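You operate a simulated robot arm through the tools that you are given. There is no shell and no other tool. Be economical: measure what you need, move in short steps, check, and stop when the job is done.

You run a simulated robot arm. Do the job below in one go: nothing can be reset, and whatever is moved stays where it is left.

## Task
Cover the brown jar and put the green tile and the tube coil away in the drawer.
Fine: shut the drawer.

Only the result counts: the job must be done as asked and must still hold three seconds after the hand-in. Knocking over, shifting, dropping, spilling or breaking anything else fails it. A push-on lid holds only when it is set on centred and level and pressed home; a screw cap is set on level and turned clockwise until tight.

## Robot
A 6-joint arm with a two-finger parallel gripper, fixed in place. Base frame: the origin is at the foot of the arm, x ahead of it, y to its left, z up. Units: cm, degrees, N and s.
With the tool pointing down near the work surface it reaches from about 26 to 68 cm from the base axis. Its first joint turns from -66.0 to 66.0 degrees. Payload 2.9 kg.
Tool frame: the origin (TCP) lies between the finger pads and is the grasp point; the fingertips stand 3 cm ahead of it; z points along the fingers, y is the line along which they close. The gripper opens to 11 cm. The fingers are 2 cm wide and 1 cm thick; the gripper's body (4.8 by 11.2 cm) begins 5.5 cm behind the TCP.
Orientation is told as [roll, pitch, yaw] about the base's x, y, z axes, in that order, counted from this pose: with the fingers straight down and closing along the base's y, the tool's x points along the base's -x, its y along +y and its z along -z.

## Interface
- The arm moves only by the tool servo_tool. Its arguments are lists of equal length, an entry for each row: "offset": the shift along the tool's x, y, z in units of 40 mm (1.0 is 40 mm), a list of three; "angular": the turn, a rotation vector about the tool's x, y, z in units of 5 degrees (1.0 is 5 degrees), a list of three; "hand": the finger opening in m, from 0 to 0.11. In form: {"offset": [[tx, ty, tz], ...], "angular": [[rx, ry, rz], ...], "hand": [hand, ...]}. A call has 1 to 12 rows; each row shifts and turns the commanded pose from where the row before left it, along the tool's axes as they then stand. A call with a number of a shift or a turn outside -1 to 1 is refused whole. A row lasts 0.2 s, in which the tool goes at most 5 cm and 8.6 degrees; a call with a longer step from one row to the next is refused whole, and so is a gripper value outside its range. A pose out of reach is approached as far as the arm can. The call stops where the force on the tool passes 40 N (or 10 N more than at its start, if that is more) or the arm is blocked; 0.2 s more then pass. The fingers move at their own pace (about 10.8 cm/s each) and stop on an object; they squeeze with about 31 N. The grip force told is the motor's: it shows also when the fingers shut on nothing. Time passes only in rows, and 0.2 s behind the last, so rows that do not move let the fingers close. The reply holds the time, the measured pose of the TCP, the force on the tool along the base axes, the opening and the grip force, in the units named above and with some noise, with the torque about the TCP (base axes, N m) and any sound that the robot's microphone picked up, and new pictures: "views" is both (left out), scene, wrist or none.
- Cameras (640 x 400 px; columns grow to the right, rows downward): "scene" is fixed at [9.26, 47.39, 136.46]; the picture's right is [-0.32, -0.95, 0.00], its down [-0.72, 0.24, -0.65] and it looks along [0.62, -0.21, -0.76] (base axes); focal length 254 px, centre (320, 200). "wrist" rides on the gripper at [7.2, 1.7, -10.3] in the tool frame; the picture's right is [-0.23, 0.97, 0.00], its down [-0.76, -0.18, -0.62] and it looks along [-0.61, -0.14, 0.78] (tool axes); focal length 222 px, centre (320, 200). There is no depth. A picture from a camera that has moved, and an enlarged one, comes with that camera's place and axes in the base frame and with its lens.
- zoom(camera, box): a new picture of the part [left, top, right, bottom] of that camera's present view, enlarged. It takes no simulated time.
- job_done(): hands the job in; it is judged then, once.

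Go step by step. Nothing tells you positions but the pictures and the camera data: compare them with the known pose of the tool, close in by small moves and look again before you grip or let go. The budget is 120 turns and 200 pictures, counting those below and the enlarged ones. Unless the task says otherwise, let go and move clear before handing in, and close with one line.

The tools are called after "Emit:" as name(argument=value, ...) on one line, values as JSON. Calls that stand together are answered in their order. servo_tool: Moves the arm, as the interface text tells. Its arguments: {"type":"object","properties":{"offset":{"type":"array"},"angular":{"type":"array"},"hand":{"type":"array"},"views":{"type":"string","enum":["both","scene","wrist","none"]}},"required":["offset","angular","hand"]} The other tools are called the same way: zoom (camera, box) takes an enlarged picture of a part of a camera's view; job_done () hands the job in.

At the start:

```text
time_s: 0.0
ee_pos: [30.09, 37.84, 115.58]
orientation: [0.0, -0.1, 0.0]
contact_force: [-0.8, 0.7, 0.2]
wrist_torque: [0.01, -0.01, -0.03]
grip_width: 11.0
grip_force: 0.1
```

scene: 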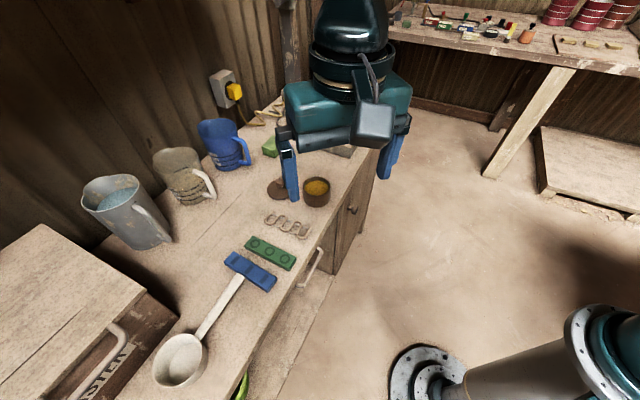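
wrist: 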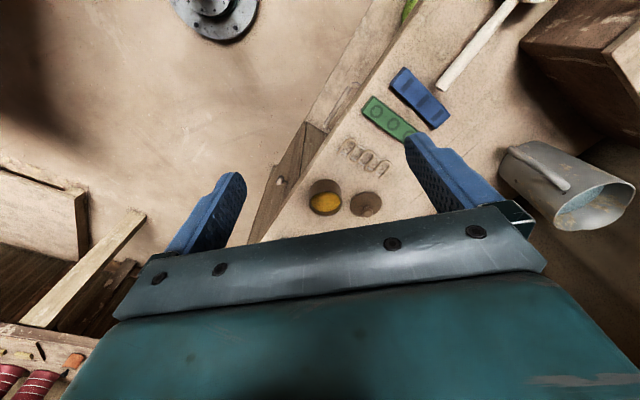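

I see a bench with a brown jar (yellow content) and a brown disc lid next to it, a green tile, a coil-like thing, and a drawer handle on the bench front. I'll zoom in to look closer.

Emit:
zoom(camera="scene", box=[220, 130, 380, 300])

Emit:
zoom(camera="scene", box=[0, 220, 320, 400])

Emit:
zoom(camera="wrist", box=[220, 40, 480, 240])

```text
2.35 times, centred on (300, 215) of scene
camera zoom: at [9.26, 47.39, 136.46], right [-0.32, -0.95, 0.0], down [-0.72, 0.24, -0.65], along [0.62, -0.21, -0.76], focal length 598 px, centre (367, 165)
```

zoom: 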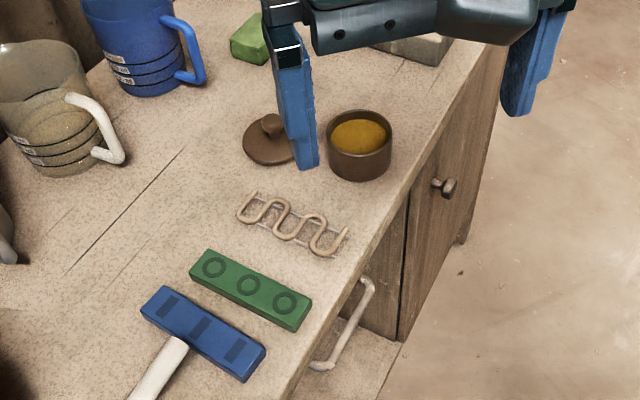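

```text
2.00 times, centred on (160, 310) of scene
camera zoom: at [9.26, 47.39, 136.46], right [-0.32, -0.95, 0.0], down [-0.72, 0.24, -0.65], along [0.62, -0.21, -0.76], focal length 509 px, centre (640, -20)
```

zoom: 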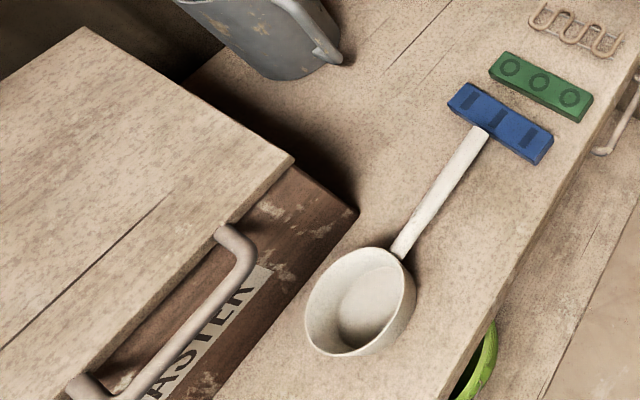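

```text
2.00 times, centred on (350, 140) of wrist
camera zoom: at [22.75, 39.65, 125.97], right [0.23, 0.97, 0.0], down [0.76, -0.18, 0.62], along [0.61, -0.14, -0.78], focal length 444 px, centre (260, 320)
```

zoom: 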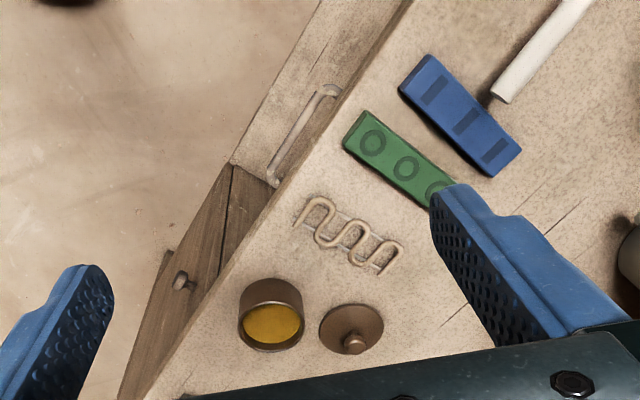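

The jar top triangulates to about (50, 34.5, 90), and the drawer handle to about (38, 40, 75), running along (-0.7, 0.7). Before planning I'll check the green thing below the bench edge and the far area.

Emit:
zoom(camera="scene", box=[190, 300, 350, 400])

Emit:
zoom(camera="wrist", box=[300, 0, 460, 100])

Emit:
zoom(camera="scene", box=[220, 80, 380, 180])

Emit:
zoom(camera="scene", box=[260, 220, 360, 300])

```text
4.00 times, centred on (270, 350) of scene
camera zoom: at [9.26, 47.39, 136.46], right [-0.32, -0.95, 0.0], down [-0.72, 0.24, -0.65], along [0.62, -0.21, -0.76], focal length 1017 px, centre (520, -400)
```

zoom: 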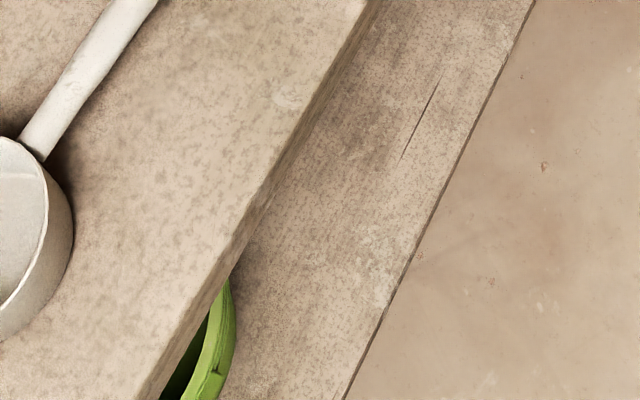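

```text
4.00 times, centred on (380, 50) of wrist
camera zoom: at [22.75, 39.65, 125.97], right [0.23, 0.97, 0.0], down [0.76, -0.18, 0.62], along [0.61, -0.14, -0.78], focal length 888 px, centre (80, 800)
```

zoom: 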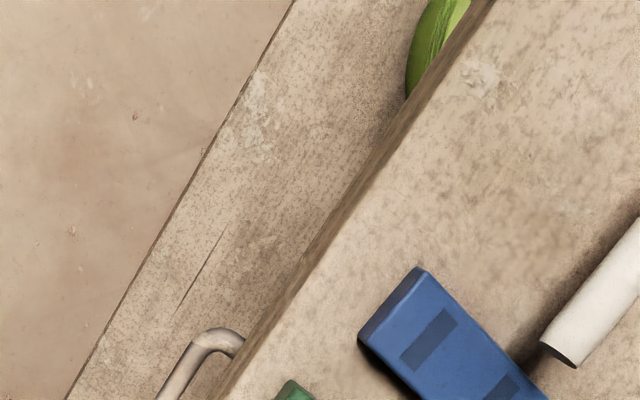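

```text
4.00 times, centred on (300, 130) of scene
camera zoom: at [9.26, 47.39, 136.46], right [-0.32, -0.95, 0.0], down [-0.72, 0.24, -0.65], along [0.62, -0.21, -0.76], focal length 1017 px, centre (400, 480)
```

zoom: 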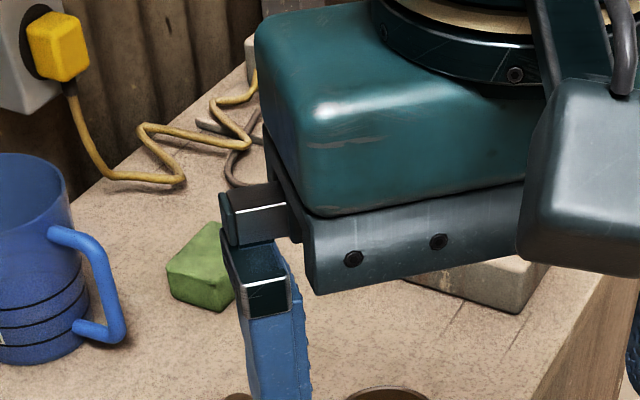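

```text
5.00 times, centred on (310, 260) of scene
camera zoom: at [9.26, 47.39, 136.46], right [-0.32, -0.95, 0.0], down [-0.72, 0.24, -0.65], along [0.62, -0.21, -0.76], focal length 1272 px, centre (370, -100)
```

zoom: 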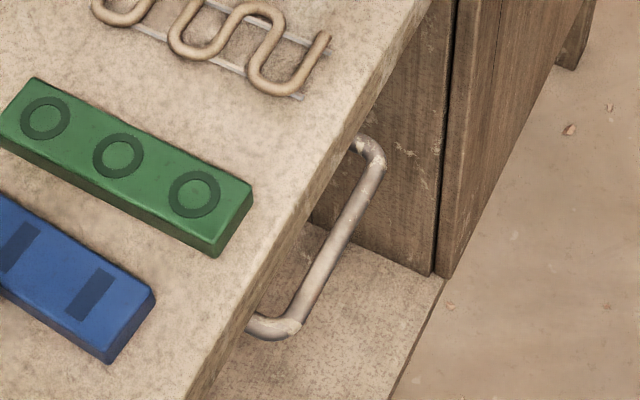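

The drawer looks closed under the bench, and its handle faces the arm. I take the serpentine piece as the tube coil and the green ringed bar as the tile. I'll move and yaw the wrist to look outward over the bench.

Emit:
servo_tool(offset=[[-0.25, -0.73, 0.9], [-0.25, -0.73, 0.9], [0, 0, 0], [0, 0, 0], [0, 0, 0], [0, 0, 0], [0, 0, 0], [0, 0, 0], [0, 0, 0], [0, 0, 0], [0, 0, 0]], angular=[[0, 0, 0], [0, 0, 0], [0, 0, -0.95], [0, 0, -0.95], [0, 0, -0.95], [0, 0, -0.95], [0, 0, -0.95], [0, 0, -0.95], [0, 0, -0.95], [0, 0, -0.95], [0, 0, -0.95]], hand=[0.11, 0.11, 0.11, 0.11, 0.11, 0.11, 0.11, 0.11, 0.11, 0.11, 0.11])

```text
time_s: 2.4
ee_pos: [32.04, 32.02, 108.29]
orientation: [0.0, 0.0, 42.8]
contact_force: [0.6, -0.2, -0.7]
wrist_torque: [0.0, -0.01, 0.02]
grip_width: 11.01
grip_force: 0.1
camera wrist: at [25.53, 28.42, 118.78], right [-0.5, 0.87, 0.0], down [0.68, 0.39, 0.62], along [0.54, 0.31, -0.78], focal length 222 px, centre (320, 200)
```

scene: 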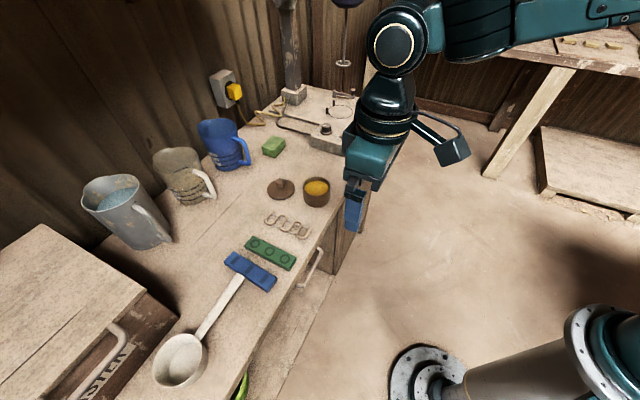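
wrist: 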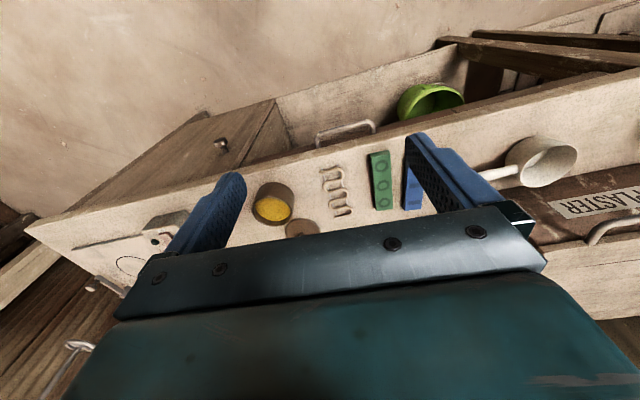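

The arm now clears the view, so I'll zoom in for precise positions.

Emit:
zoom(camera="scene", box=[230, 165, 350, 240])

Emit:
zoom(camera="wrist", box=[230, 100, 430, 240])

Emit:
zoom(camera="scene", box=[210, 215, 340, 300])

```text
5.33 times, centred on (290, 202) of scene
camera zoom: at [9.26, 47.39, 136.46], right [-0.32, -0.95, 0.0], down [-0.72, 0.24, -0.65], along [0.62, -0.21, -0.76], focal length 1356 px, centre (480, 187)
```

zoom: 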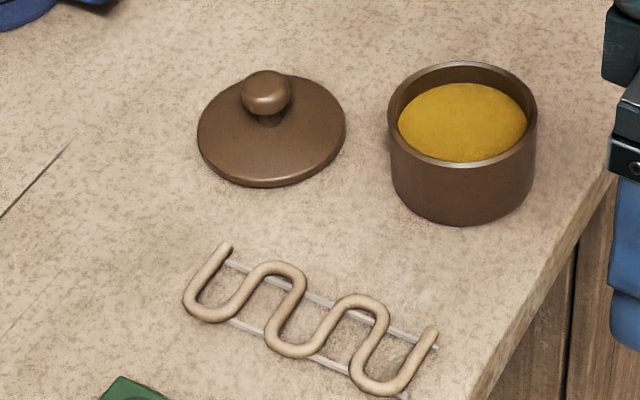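

```text
2.86 times, centred on (330, 170) of wrist
camera zoom: at [25.53, 28.42, 118.78], right [-0.5, 0.87, 0.0], down [0.68, 0.39, 0.62], along [0.54, 0.31, -0.78], focal length 635 px, centre (291, 286)
```

zoom: 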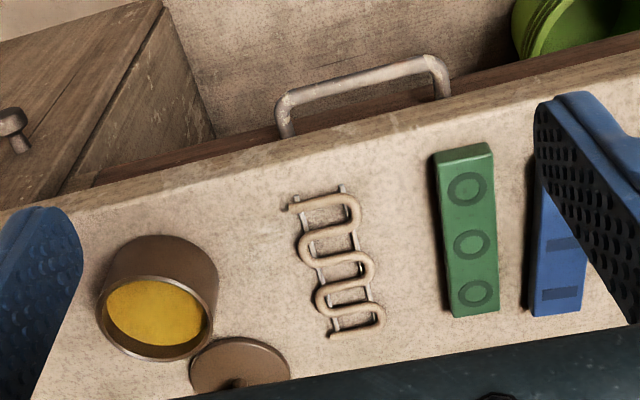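

```text
4.71 times, centred on (275, 258) of scene
camera zoom: at [9.26, 47.39, 136.46], right [-0.32, -0.95, 0.0], down [-0.72, 0.24, -0.65], along [0.62, -0.21, -0.76], focal length 1197 px, centre (532, -71)
```

zoom: 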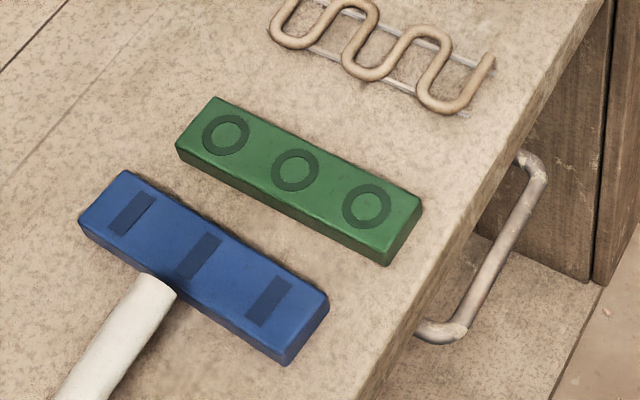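

Bench top is at about z=85. Jar rim centre is about (51.6, 33.9, 90) and the lid knob about (57.2, 42.3, 89). The tile top is about (39.1, 48.9, 87) and the coil about (45.3, 43.1), both with their long axis at 44°. I'll do the lid first with a 30° outward tilt for reach.

Emit:
servo_tool(offset=[[0, 0, 0], [0, 0, 0], [0, 0, 0], [0, 0, 0], [0, 0, 0], [0, 0, 0], [0, 0, 0], [0, 0, 0], [-0.611, -0.239, 0.819], [-0.611, -0.239, 0.819], [-0.611, -0.239, 0.819], [-0.611, -0.239, 0.819]], angular=[[0, 0, 0.63], [0, 0, 0.63], [0, -1, 0], [0, -1, 0], [0, -1, 0], [0, -1, 0], [0, -1, 0], [0, -1, 0], [0, 0, 0], [0, 0, 0], [0, 0, 0], [0, 0, 0]], hand=[0.06, 0.06, 0.06, 0.06, 0.06, 0.06, 0.06, 0.06, 0.06, 0.06, 0.06, 0.06])

```text
time_s: 5.0
ee_pos: [46.54, 38.08, 101.79]
orientation: [0.1, -30.0, 36.4]
contact_force: [0.7, 0.4, 0.4]
wrist_torque: [0.02, 0.01, 0.0]
grip_width: 6.01
grip_force: 0.0
camera wrist: at [36.26, 32.59, 107.22], right [-0.42, 0.9, 0.11], down [0.39, 0.06, 0.92], along [0.82, 0.43, -0.37], focal length 222 px, centre (320, 200)
```

scene: 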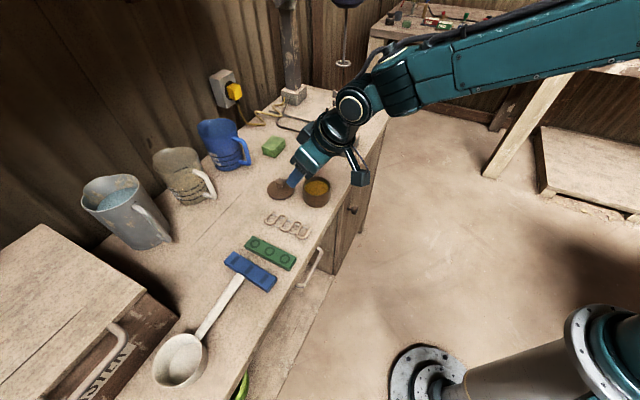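
wrist: 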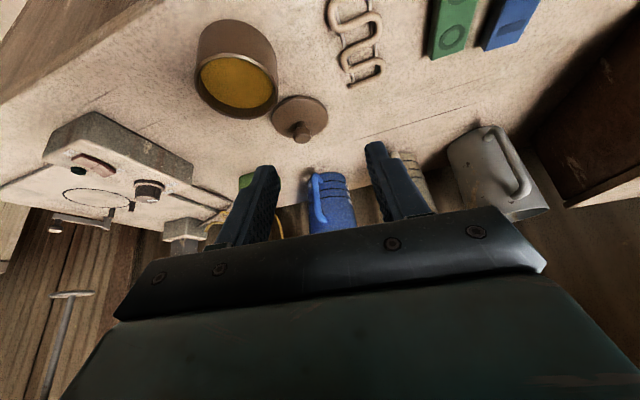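

The knob is visible ahead. I'll zoom in to refine its position.

Emit:
zoom(camera="wrist", box=[180, 10, 360, 160])

Emit:
zoom(camera="scene", box=[250, 140, 350, 220])

```text
2.67 times, centred on (270, 85) of wrist
camera zoom: at [36.26, 32.59, 107.22], right [-0.42, 0.9, 0.11], down [0.39, 0.06, 0.92], along [0.82, 0.43, -0.37], focal length 592 px, centre (453, 507)
```

zoom: 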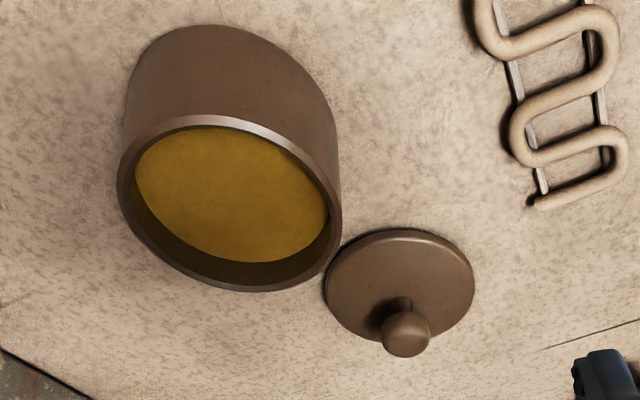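

```text
5.00 times, centred on (300, 180) of scene
camera zoom: at [9.26, 47.39, 136.46], right [-0.32, -0.95, 0.0], down [-0.72, 0.24, -0.65], along [0.62, -0.21, -0.76], focal length 1272 px, centre (420, 300)
```

zoom: 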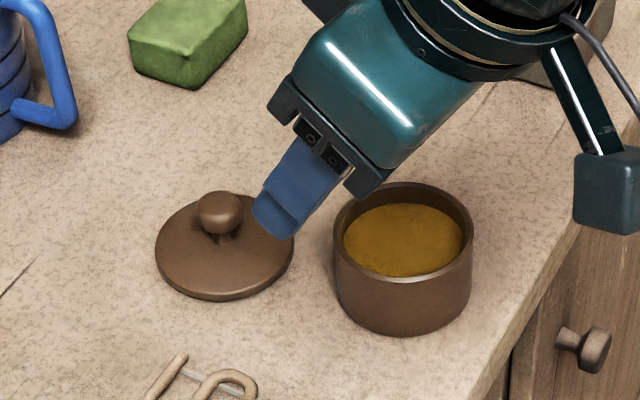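

The knob is confirmed at (57.4, 42.3, 88.7). I'll line up along the tool axis and advance halfway.

Emit:
servo_tool(offset=[[-0.2, -0.191, 0.5], [-0.2, -0.191, 0.5], [-0.2, -0.191, 0.5], [-0.2, -0.191, 0.5], [0, 0, 0.5]], angular=[[0, 0, 0], [0, 0, 0], [0, 0, 0], [0, 0, 0], [0, 0, 0]], hand=[0.055, 0.055, 0.055, 0.055, 0.055])

```text
time_s: 6.2
ee_pos: [54.42, 40.01, 94.78]
orientation: [0.1, -30.0, 36.5]
contact_force: [0.2, 0.5, 0.0]
wrist_torque: [-0.02, -0.03, 0.02]
grip_width: 5.51
grip_force: 0.0
camera wrist: at [44.24, 34.68, 100.17], right [-0.42, 0.9, 0.11], down [0.39, 0.06, 0.92], along [0.82, 0.43, -0.37], focal length 222 px, centre (320, 200)
```

scene: 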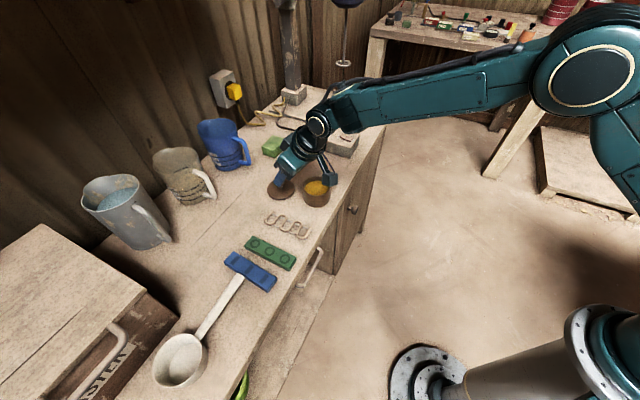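
wrist: 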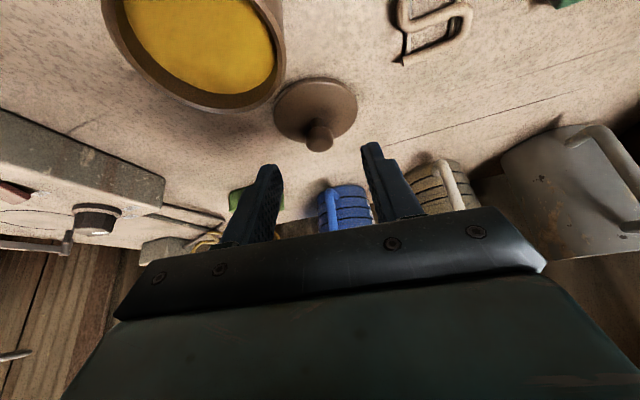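

Aligned within a couple of millimetres. Advancing to the knob.

Emit:
servo_tool(offset=[[-0.014, 0.003, 0.389], [-0.014, 0.003, 0.389], [-0.014, 0.003, 0.389], [-0.014, 0.003, 0.389]], angular=[[0, 0, 0], [0, 0, 0], [0, 0, 0], [0, 0, 0]], hand=[0.055, 0.055, 0.055, 0.055])

Emit:
zoom(camera="wrist", box=[200, 60, 440, 220])

Emit:
zoom(camera="scene", box=[250, 140, 350, 220])

```text
time_s: 7.2
ee_pos: [57.08, 42.05, 89.42]
orientation: [0.0, -30.0, 36.5]
contact_force: [-0.3, -0.2, 0.2]
wrist_torque: [0.02, -0.01, 0.03]
grip_width: 5.48
grip_force: 0.1
camera wrist: at [46.89, 36.69, 94.9], right [-0.42, 0.9, 0.11], down [0.39, 0.06, 0.92], along [0.82, 0.43, -0.37], focal length 222 px, centre (320, 200)
```

scene: 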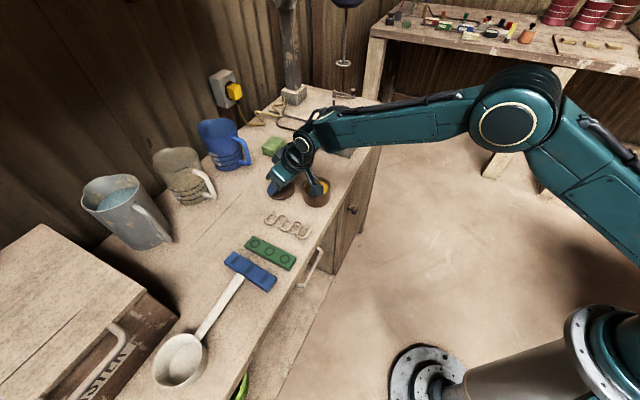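
wrist: 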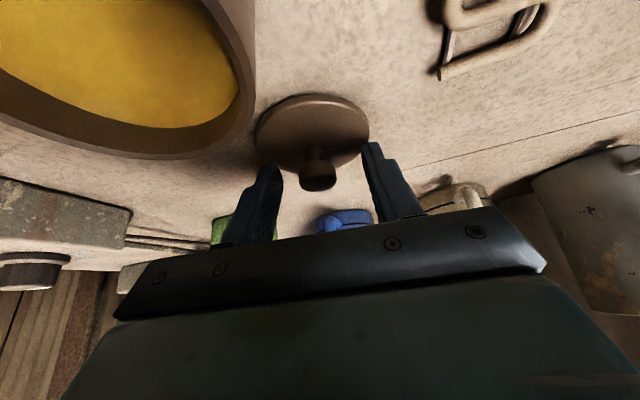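

```text
2.50 times, centred on (320, 140) of wrist
camera zoom: at [46.89, 36.69, 94.9], right [-0.42, 0.9, 0.11], down [0.39, 0.06, 0.92], along [0.82, 0.43, -0.37], focal length 555 px, centre (320, 350)
```

zoom: 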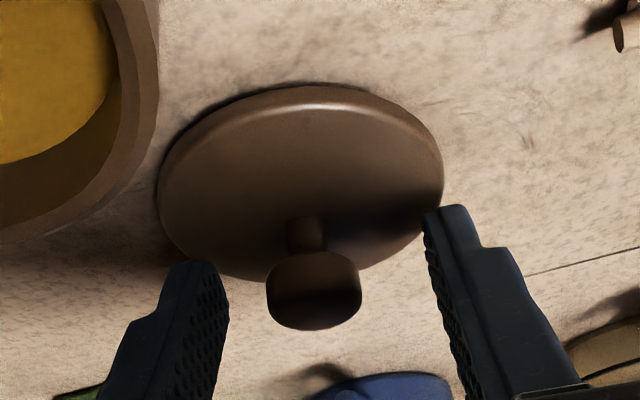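

```text
5.00 times, centred on (300, 180) of scene
camera zoom: at [9.26, 47.39, 136.46], right [-0.32, -0.95, 0.0], down [-0.72, 0.24, -0.65], along [0.62, -0.21, -0.76], focal length 1272 px, centre (420, 300)
```

zoom: 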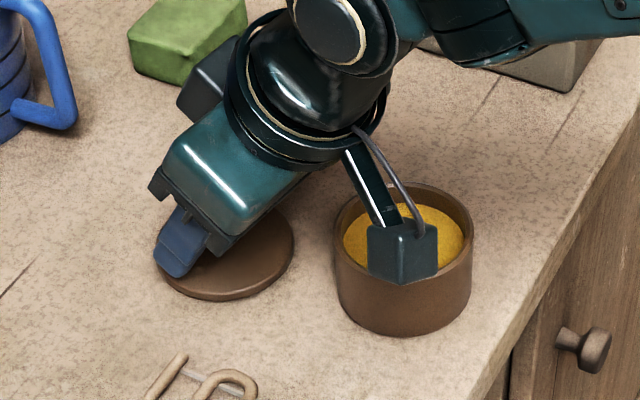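

The knob sits between the fingers. I'll make a tiny correction and close.

Emit:
servo_tool(offset=[[0, -0.035, 0.05], [0, 0, 0], [0, 0, 0], [0, 0, 0], [0, 0, 0]], angular=[[0, 0, 0], [0, 0, 0], [0, 0, 0], [0, 0, 0], [0, 0, 0]], hand=[0.055, 0.03, 0.015, 0.01, 0.01], views="wrist")

Emit:
zoom(camera="wrist", box=[200, 60, 440, 220])

```text
time_s: 8.4
ee_pos: [57.35, 41.95, 89.36]
orientation: [0.0, -30.0, 36.3]
contact_force: [1.3, -0.1, 1.1]
wrist_torque: [0.0, -0.02, -0.01]
grip_width: 2.25
grip_force: 31.1
camera wrist: at [47.04, 36.63, 94.75], right [-0.42, 0.9, 0.11], down [0.39, 0.06, 0.92], along [0.82, 0.43, -0.37], focal length 222 px, centre (320, 200)
```

wrist: 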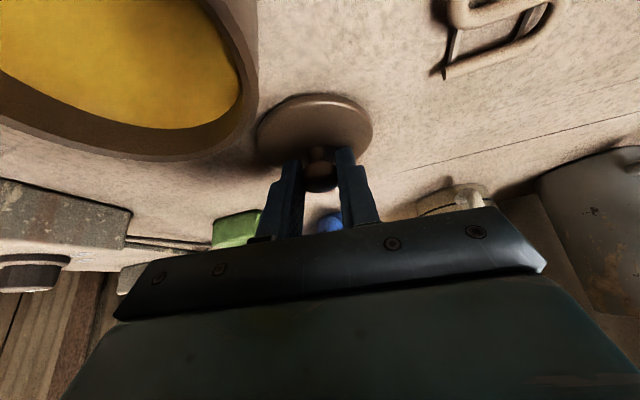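

```text
2.50 times, centred on (320, 140) of wrist
camera zoom: at [47.04, 36.63, 94.75], right [-0.42, 0.9, 0.11], down [0.39, 0.06, 0.92], along [0.82, 0.43, -0.37], focal length 555 px, centre (320, 350)
```

zoom: 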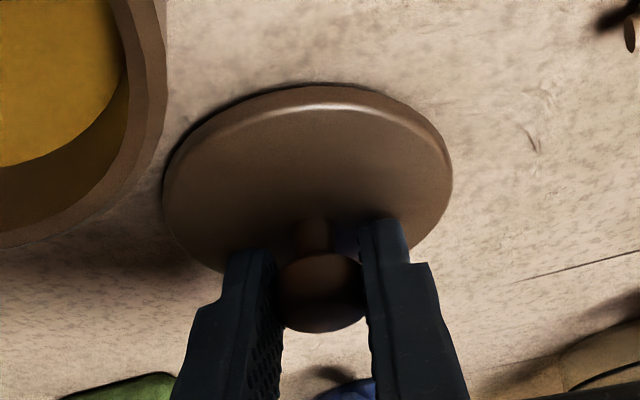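

Gripped. Lifting 8 cm straight up.

Emit:
servo_tool(offset=[[-0.25, 0, -0.433], [-0.25, 0, -0.433], [-0.5, 0, -0.866], [0, 0, 0]], angular=[[0, 0, 0], [0, 0, 0], [0, 0, 0], [0, 0, 0]], hand=[0.01, 0.01, 0.01, 0.01])

Emit:
zoom(camera="wrist", box=[200, 60, 440, 220])

Emit:
zoom(camera="scene", box=[250, 140, 350, 220])

```text
time_s: 9.4
ee_pos: [57.26, 41.9, 97.45]
orientation: [0.0, -29.9, 36.4]
contact_force: [0.2, 0.2, -0.7]
wrist_torque: [0.0, 0.0, 0.01]
grip_width: 2.23
grip_force: 31.1
camera wrist: at [47.01, 36.6, 102.83], right [-0.42, 0.9, 0.11], down [0.39, 0.06, 0.92], along [0.82, 0.43, -0.37], focal length 222 px, centre (320, 200)
```

scene: 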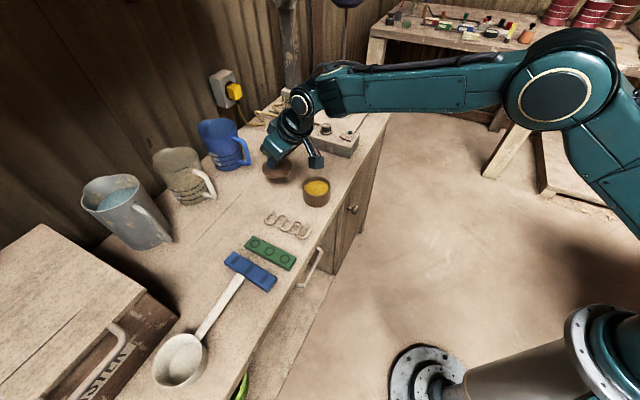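
wrist: 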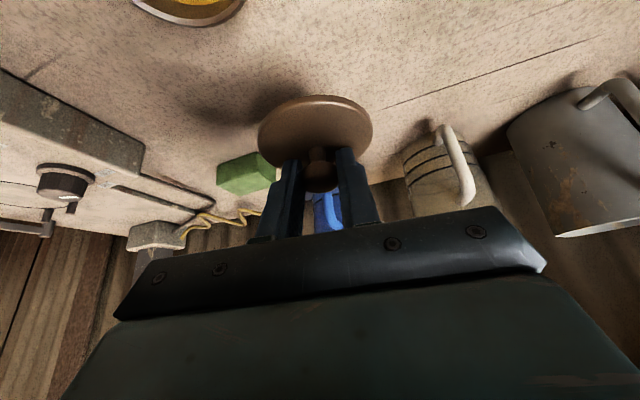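

```text
2.50 times, centred on (320, 140) of wrist
camera zoom: at [47.01, 36.6, 102.83], right [-0.42, 0.9, 0.11], down [0.39, 0.06, 0.92], along [0.82, 0.43, -0.37], focal length 555 px, centre (320, 350)
```

zoom: 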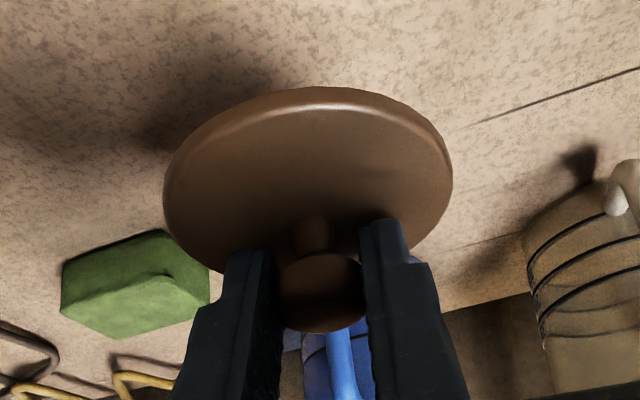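

```text
5.00 times, centred on (300, 180) of scene
camera zoom: at [9.26, 47.39, 136.46], right [-0.32, -0.95, 0.0], down [-0.72, 0.24, -0.65], along [0.62, -0.21, -0.76], focal length 1272 px, centre (420, 300)
```

zoom: 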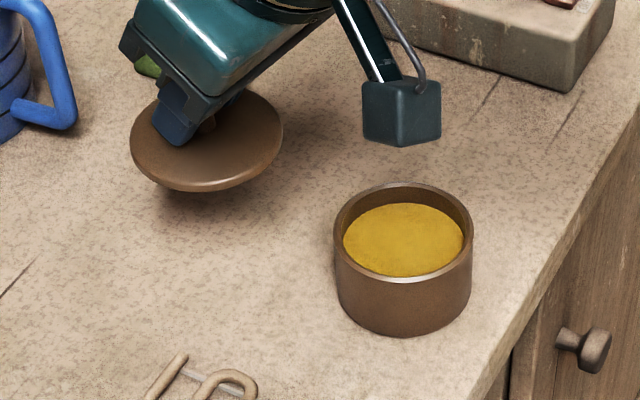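

The lid is held firmly and still level. Moving it over the jar.

Emit:
servo_tool(offset=[[0.522, -0.207, -0.302], [0.522, -0.207, -0.302], [0.522, -0.207, -0.302], [0.522, -0.207, -0.302], [0, 0, 0]], angular=[[0, 0, 0], [0, 0, 0], [0, 0, 0], [0, 0, 0], [0, 0, 0]], hand=[0.01, 0.01, 0.01, 0.01, 0.01])

Emit:
zoom(camera="wrist", box=[200, 60, 440, 220])

Emit:
zoom(camera="scene", box=[260, 140, 360, 220])

```text
time_s: 10.6
ee_pos: [51.52, 33.5, 97.39]
orientation: [0.1, -30.0, 36.4]
contact_force: [-0.2, -0.3, -0.6]
wrist_torque: [-0.01, -0.02, -0.01]
grip_width: 2.25
grip_force: 31.1
camera wrist: at [41.23, 28.15, 102.81], right [-0.42, 0.9, 0.11], down [0.39, 0.06, 0.92], along [0.82, 0.43, -0.37], focal length 222 px, centre (320, 200)
```

scene: 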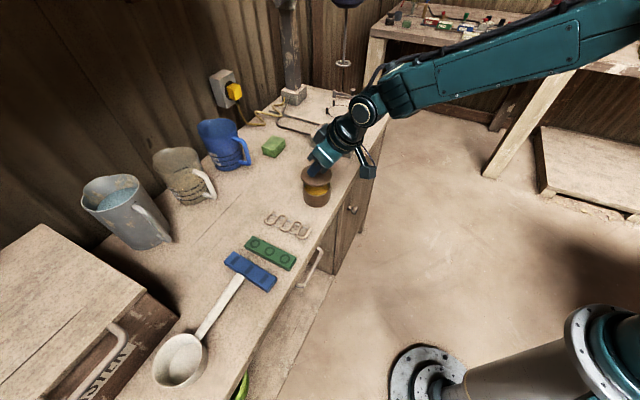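
wrist: 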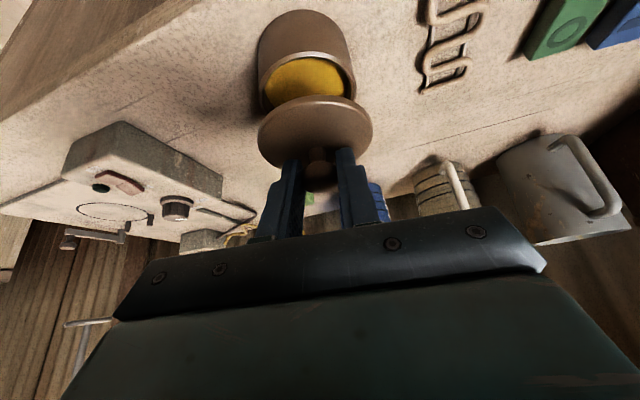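

```text
2.50 times, centred on (320, 140) of wrist
camera zoom: at [41.23, 28.15, 102.81], right [-0.42, 0.9, 0.11], down [0.39, 0.06, 0.92], along [0.82, 0.43, -0.37], focal length 555 px, centre (320, 350)
```

zoom: 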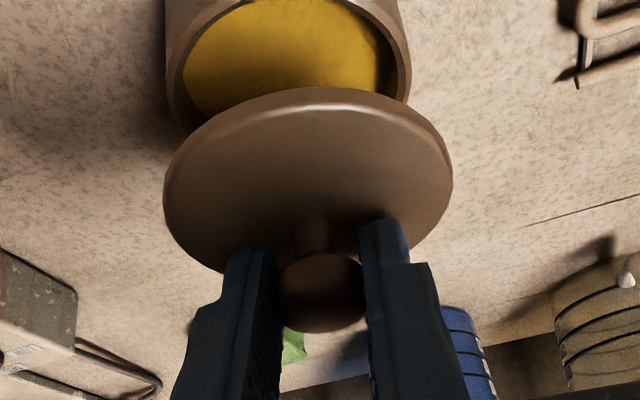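

```text
5.00 times, centred on (310, 180) of scene
camera zoom: at [9.26, 47.39, 136.46], right [-0.32, -0.95, 0.0], down [-0.72, 0.24, -0.65], along [0.62, -0.21, -0.76], focal length 1272 px, centre (370, 300)
```

zoom: 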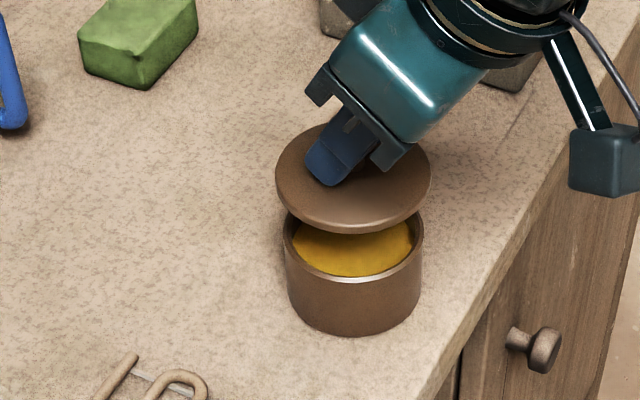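

Alignment looks within about 2 mm. I'll descend 2 cm with a slight lateral correction and look again.

Emit:
servo_tool(offset=[[0.125, -0.015, 0.216], [0.125, 0, 0.216], [0, 0, 0]], angular=[[0, 0, 0], [0, 0, 0], [0, 0, 0]], hand=[0.01, 0.01, 0.01], views="none")

Emit:
zoom(camera="wrist", box=[240, 50, 400, 150])

Emit:
zoom(camera="scene", box=[290, 155, 345, 215])

```text
time_s: 11.4
ee_pos: [51.36, 33.56, 95.38]
orientation: [0.0, -30.1, 36.4]
contact_force: [-0.6, 0.8, -1.1]
wrist_torque: [0.02, 0.04, 0.0]
grip_width: 2.24
grip_force: 30.6
```

```text
4.00 times, centred on (320, 100) of wrist
camera zoom: at [41.27, 28.15, 100.77], right [-0.42, 0.9, 0.11], down [0.39, 0.06, 0.92], along [0.82, 0.43, -0.37], focal length 888 px, centre (320, 600)
```

zoom: 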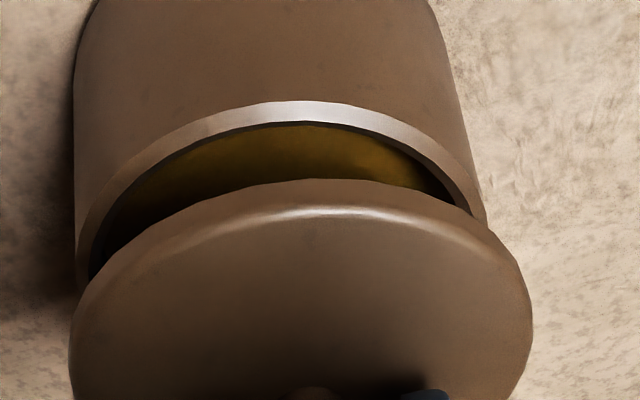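

```text
6.67 times, centred on (318, 185) of scene
camera zoom: at [9.26, 47.39, 136.46], right [-0.32, -0.95, 0.0], down [-0.72, 0.24, -0.65], along [0.62, -0.21, -0.76], focal length 1695 px, centre (337, 300)
```

zoom: 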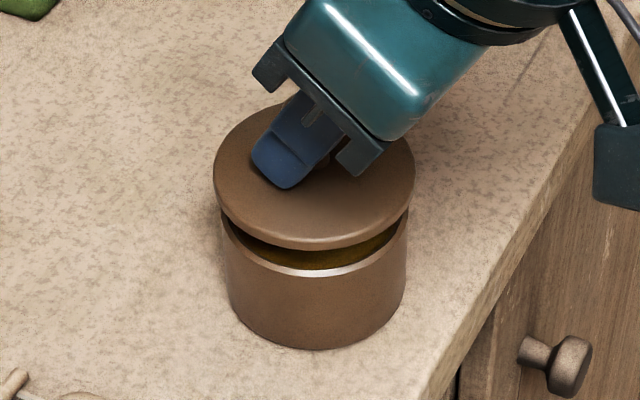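

Centred in the scene view, and within about 1 mm in the wrist view. I'll descend slowly another 0.8 cm and recheck.

Emit:
servo_tool(offset=[[0.05, -0.01, 0.0866], [0.05, 0, 0.0866], [0, 0, 0]], angular=[[0, 0, 0], [0, 0, 0], [0, 0, 0]], hand=[0.01, 0.01, 0.01], views="none")

Emit:
zoom(camera="wrist", box=[240, 50, 400, 150])

Emit:
zoom(camera="scene", box=[290, 155, 345, 215])

```text
time_s: 12.2
ee_pos: [51.41, 33.51, 94.47]
orientation: [0.0, -30.0, 36.4]
contact_force: [0.2, -0.2, -1.1]
wrist_torque: [0.03, 0.01, -0.01]
grip_width: 2.26
grip_force: 31.1
```

```text
4.00 times, centred on (320, 100) of wrist
camera zoom: at [41.26, 28.14, 99.94], right [-0.42, 0.9, 0.11], down [0.39, 0.06, 0.92], along [0.82, 0.43, -0.37], focal length 888 px, centre (320, 600)
```

zoom: 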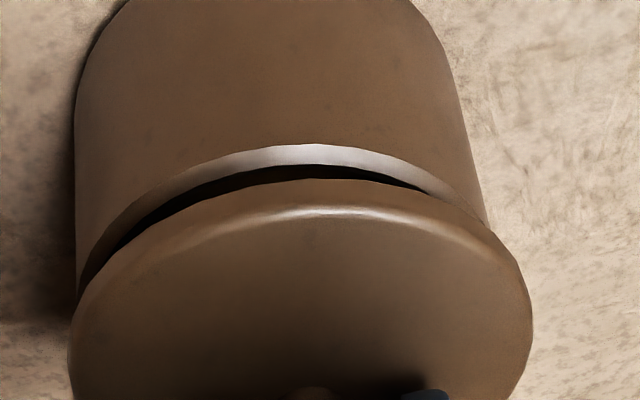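

```text
6.67 times, centred on (318, 185) of scene
camera zoom: at [9.26, 47.39, 136.46], right [-0.32, -0.95, 0.0], down [-0.72, 0.24, -0.65], along [0.62, -0.21, -0.76], focal length 1695 px, centre (337, 300)
```

zoom: 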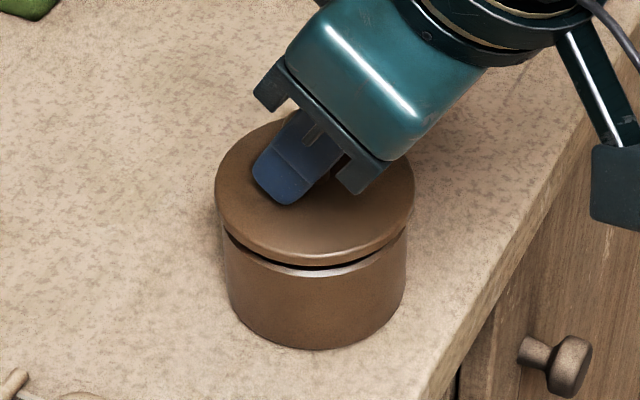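

Still centred. I'll press down slowly while watching the force.

Emit:
servo_tool(offset=[[0.025, -0.01, 0.0433], [0.025, 0, 0.0433], [0.025, 0, 0.0433], [0.025, 0, 0.0433]], angular=[[0, 0, 0], [0, 0, 0], [0, 0, 0], [0, 0, 0]], hand=[0.01, 0.01, 0.01, 0.01], views="none")

Emit:
zoom(camera="scene", box=[290, 155, 345, 215])

```text
time_s: 13.2
ee_pos: [51.57, 33.43, 93.68]
orientation: [0.2, -29.9, 36.3]
contact_force: [0.2, -0.9, -0.7]
wrist_torque: [0.0, -0.02, -0.04]
grip_width: 2.24
grip_force: 31.0
```

```text
6.67 times, centred on (318, 185) of scene
camera zoom: at [9.26, 47.39, 136.46], right [-0.32, -0.95, 0.0], down [-0.72, 0.24, -0.65], along [0.62, -0.21, -0.76], focal length 1695 px, centre (337, 300)
```

zoom: 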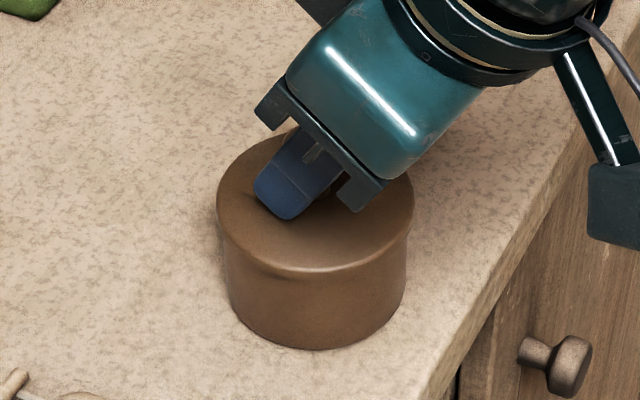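

Emit:
servo_tool(offset=[[0.025, 0, 0.0433], [0.025, 0, 0.0433], [0.025, 0, 0.0433], [0.025, 0, 0.0433]], angular=[[0, 0, 0], [0, 0, 0], [0, 0, 0], [0, 0, 0]], hand=[0.01, 0.01, 0.01, 0.01], views="none")

Emit:
zoom(camera="scene", box=[290, 155, 345, 215])

```text
time_s: 14.2
ee_pos: [51.7, 33.51, 93.34]
orientation: [0.1, -30.7, 36.3]
contact_force: [-5.7, -5.9, 32.9]
wrist_torque: [0.15, -0.21, 0.0]
grip_width: 2.24
grip_force: 30.8
```

```text
6.67 times, centred on (318, 185) of scene
camera zoom: at [9.19, 47.34, 136.49], right [-0.32, -0.95, 0.0], down [-0.72, 0.24, -0.65], along [0.62, -0.21, -0.76], focal length 1695 px, centre (337, 300)
```

zoom: 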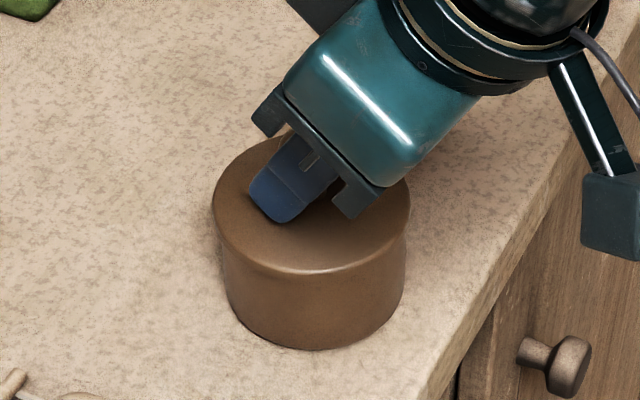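

About 33 N and the gap is closed. I'll press a touch more, then relax and release to inspect.

Emit:
servo_tool(offset=[[0.02, 0, 0.035], [0, 0, 0], [-0.1, 0, -0.173], [0, 0, 0]], angular=[[0, 0, 0], [0, 0, 0], [0, 0, 0], [0, 0, 0]], hand=[0.01, 0.01, 0.01, 0.01], views="none")

Emit:
zoom(camera="scene", box=[290, 155, 345, 215])

Emit:
zoom(camera="wrist", box=[240, 50, 400, 150])

```text
time_s: 15.2
ee_pos: [51.42, 33.46, 93.39]
orientation: [0.1, -29.7, 36.4]
contact_force: [1.9, 2.2, 2.2]
wrist_torque: [0.14, -0.26, -0.03]
grip_width: 2.23
grip_force: 30.8
```

```text
6.67 times, centred on (318, 185) of scene
camera zoom: at [9.26, 47.39, 136.46], right [-0.32, -0.95, 0.0], down [-0.72, 0.24, -0.65], along [0.62, -0.21, -0.76], focal length 1695 px, centre (337, 300)
```

zoom: 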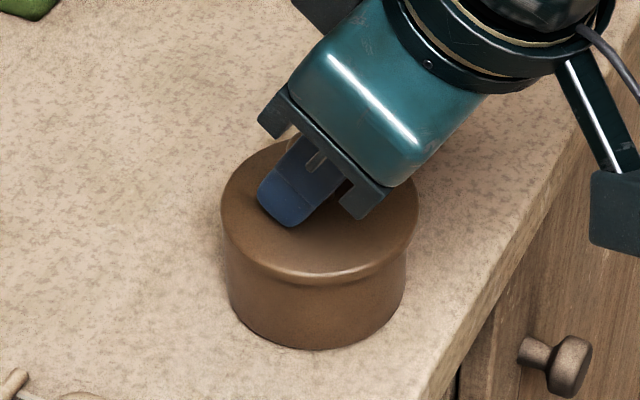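

```text
4.00 times, centred on (320, 100) of wrist
camera zoom: at [41.18, 28.07, 98.91], right [-0.42, 0.9, 0.11], down [0.39, 0.07, 0.92], along [0.82, 0.43, -0.38], focal length 888 px, centre (320, 600)
```

zoom: 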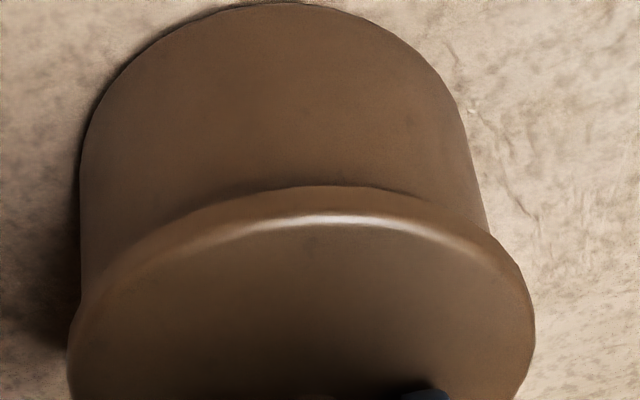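

Lid appears seated with no gap. I'll release, back off along the tool axis and inspect.

Emit:
servo_tool(offset=[[0, 0, 0], [0, 0, 0], [0, 0, -0.3], [0, 0, -0.8], [0, 0, -1], [0, 0, -1], [0, 0, -1]], angular=[[0, 0, 0], [0, 0, 0], [0, 0, 0], [0, 0, 0], [0, 0, 0], [0, 0, 0], [0, 0, 0]], hand=[0.03, 0.055, 0.055, 0.055, 0.055, 0.055, 0.055], views="none")

Emit:
zoom(camera="scene", box=[290, 155, 345, 215])

Emit:
zoom(camera="wrist", box=[240, 20, 400, 140])

```text
time_s: 16.8
ee_pos: [44.96, 28.56, 107.86]
orientation: [0.1, -29.9, 36.4]
contact_force: [-0.8, 0.2, 0.0]
wrist_torque: [-0.02, 0.03, 0.0]
grip_width: 5.54
grip_force: 0.0
heard: snap
```

```text
6.67 times, centred on (318, 185) of scene
camera zoom: at [9.26, 47.39, 136.46], right [-0.32, -0.95, 0.0], down [-0.72, 0.24, -0.65], along [0.62, -0.21, -0.76], focal length 1695 px, centre (337, 300)
```

zoom: 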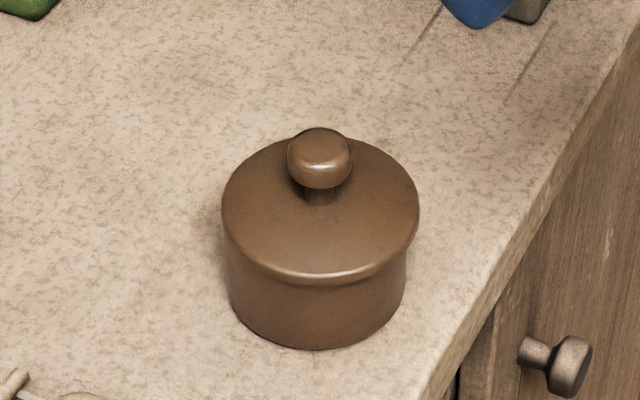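

```text
3.33 times, centred on (320, 80) of wrist
camera zoom: at [34.68, 23.22, 113.26], right [-0.42, 0.9, 0.11], down [0.39, 0.06, 0.92], along [0.82, 0.43, -0.38], focal length 740 px, centre (320, 600)
```

zoom: 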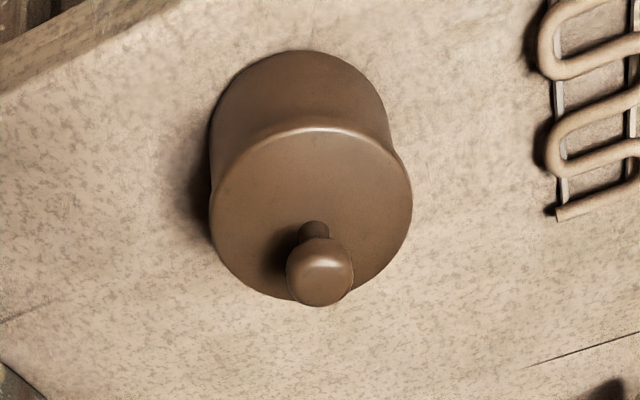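

I heard a snap on release, which is ambiguous. I'll look closer at the lid seating.

Emit:
zoom(camera="scene", box=[302, 168, 334, 212])

Emit:
zoom(camera="wrist", box=[280, 25, 350, 95])

```text
9.09 times, centred on (318, 190) of scene
camera zoom: at [9.26, 47.39, 136.46], right [-0.32, -0.95, 0.0], down [-0.72, 0.24, -0.65], along [0.62, -0.21, -0.76], focal length 2312 px, centre (338, 291)
```

zoom: 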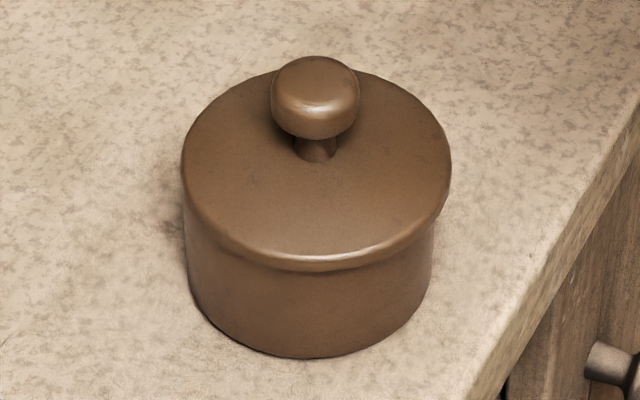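

```text
5.71 times, centred on (315, 60) of wrist
camera zoom: at [34.68, 23.22, 113.26], right [-0.42, 0.9, 0.11], down [0.39, 0.06, 0.92], along [0.82, 0.43, -0.38], focal length 1269 px, centre (349, 1000)
```

zoom: 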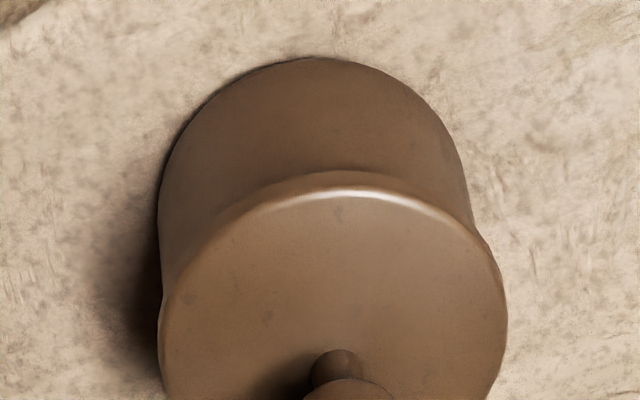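

The lid sits flush, offset about 1 mm. To make sure it is pressed home, I'll stand the tool vertical with fingers closed above the knob and press straight down.

Emit:
servo_tool(offset=[[0, 0, 0], [0, 0, 0], [0, 0, 0], [0, 0, 0], [0, 0, 0], [0, 0, 0], [-0.695, 0.025, 0], [-0.695, 0.025, 0], [-0.695, 0.025, 0], [0, 0, 0.78], [0, 0, 0.78], [0, 0, 0.78]], angular=[[0, 1, 0], [0, 1, 0], [0, 1, 0], [0, 1, 0], [0, 1, 0], [0, 1, 0], [0, 0, 0], [0, 0, 0], [0, 0, 0], [0, 0, 0], [0, 0, 0], [0, 0, 0]], hand=[0, 0, 0, 0, 0, 0, 0, 0, 0, 0, 0, 0], views="wrist")

Emit:
zoom(camera="scene", box=[290, 145, 345, 205])

```text
time_s: 19.4
ee_pos: [51.56, 33.61, 98.35]
orientation: [-0.1, 0.1, 36.4]
contact_force: [0.4, -0.1, -0.5]
wrist_torque: [-0.03, -0.03, -0.01]
grip_width: 0.0
grip_force: 30.4
camera wrist: at [44.71, 30.79, 108.8], right [-0.4, 0.92, 0.0], down [0.72, 0.31, 0.62], along [0.57, 0.25, -0.78], focal length 222 px, centre (320, 200)
```

wrist: 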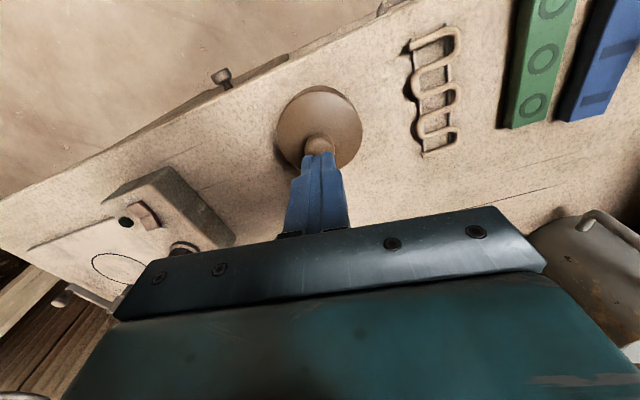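

```text
6.67 times, centred on (318, 175) of scene
camera zoom: at [9.26, 47.39, 136.46], right [-0.32, -0.95, 0.0], down [-0.72, 0.24, -0.65], along [0.62, -0.21, -0.76], focal length 1695 px, centre (337, 367)
```

zoom: 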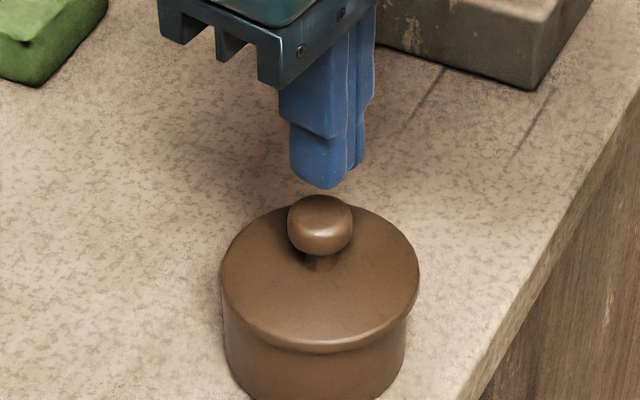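

Emit:
servo_tool(offset=[[-0.02, 0.057, 0.1], [0, 0, 0.1], [0, 0, 0.05], [0, 0, 0.05], [0, 0, 0.03], [0, 0, 0.03], [0, 0, 0.03], [0, 0, 0.03], [0, 0, 0.03]], angular=[[0, 0, 0], [0, 0, 0], [0, 0, 0], [0, 0, 0], [0, 0, 0], [0, 0, 0], [0, 0, 0], [0, 0, 0], [0, 0, 0]], hand=[0, 0, 0, 0, 0, 0, 0, 0, 0], views="none")

Emit:
zoom(camera="scene", box=[290, 145, 345, 205])

```text
time_s: 21.4
ee_pos: [51.36, 34.04, 96.61]
orientation: [0.0, 0.0, 36.5]
contact_force: [-0.6, 0.2, -0.7]
wrist_torque: [0.01, 0.03, 0.03]
grip_width: 0.0
grip_force: 31.3
```

```text
6.67 times, centred on (318, 175) of scene
camera zoom: at [9.26, 47.39, 136.46], right [-0.32, -0.95, 0.0], down [-0.72, 0.24, -0.65], along [0.62, -0.21, -0.76], focal length 1695 px, centre (337, 367)
```

zoom: 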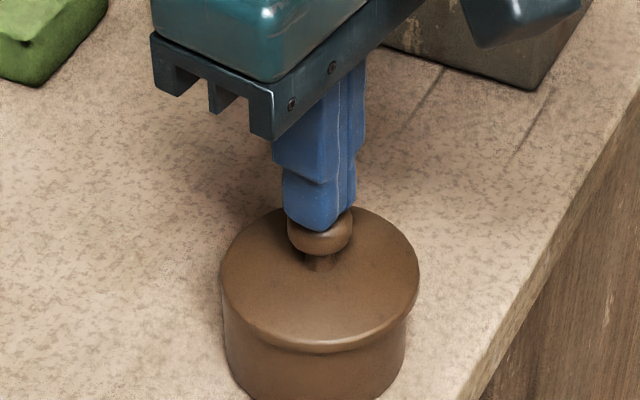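

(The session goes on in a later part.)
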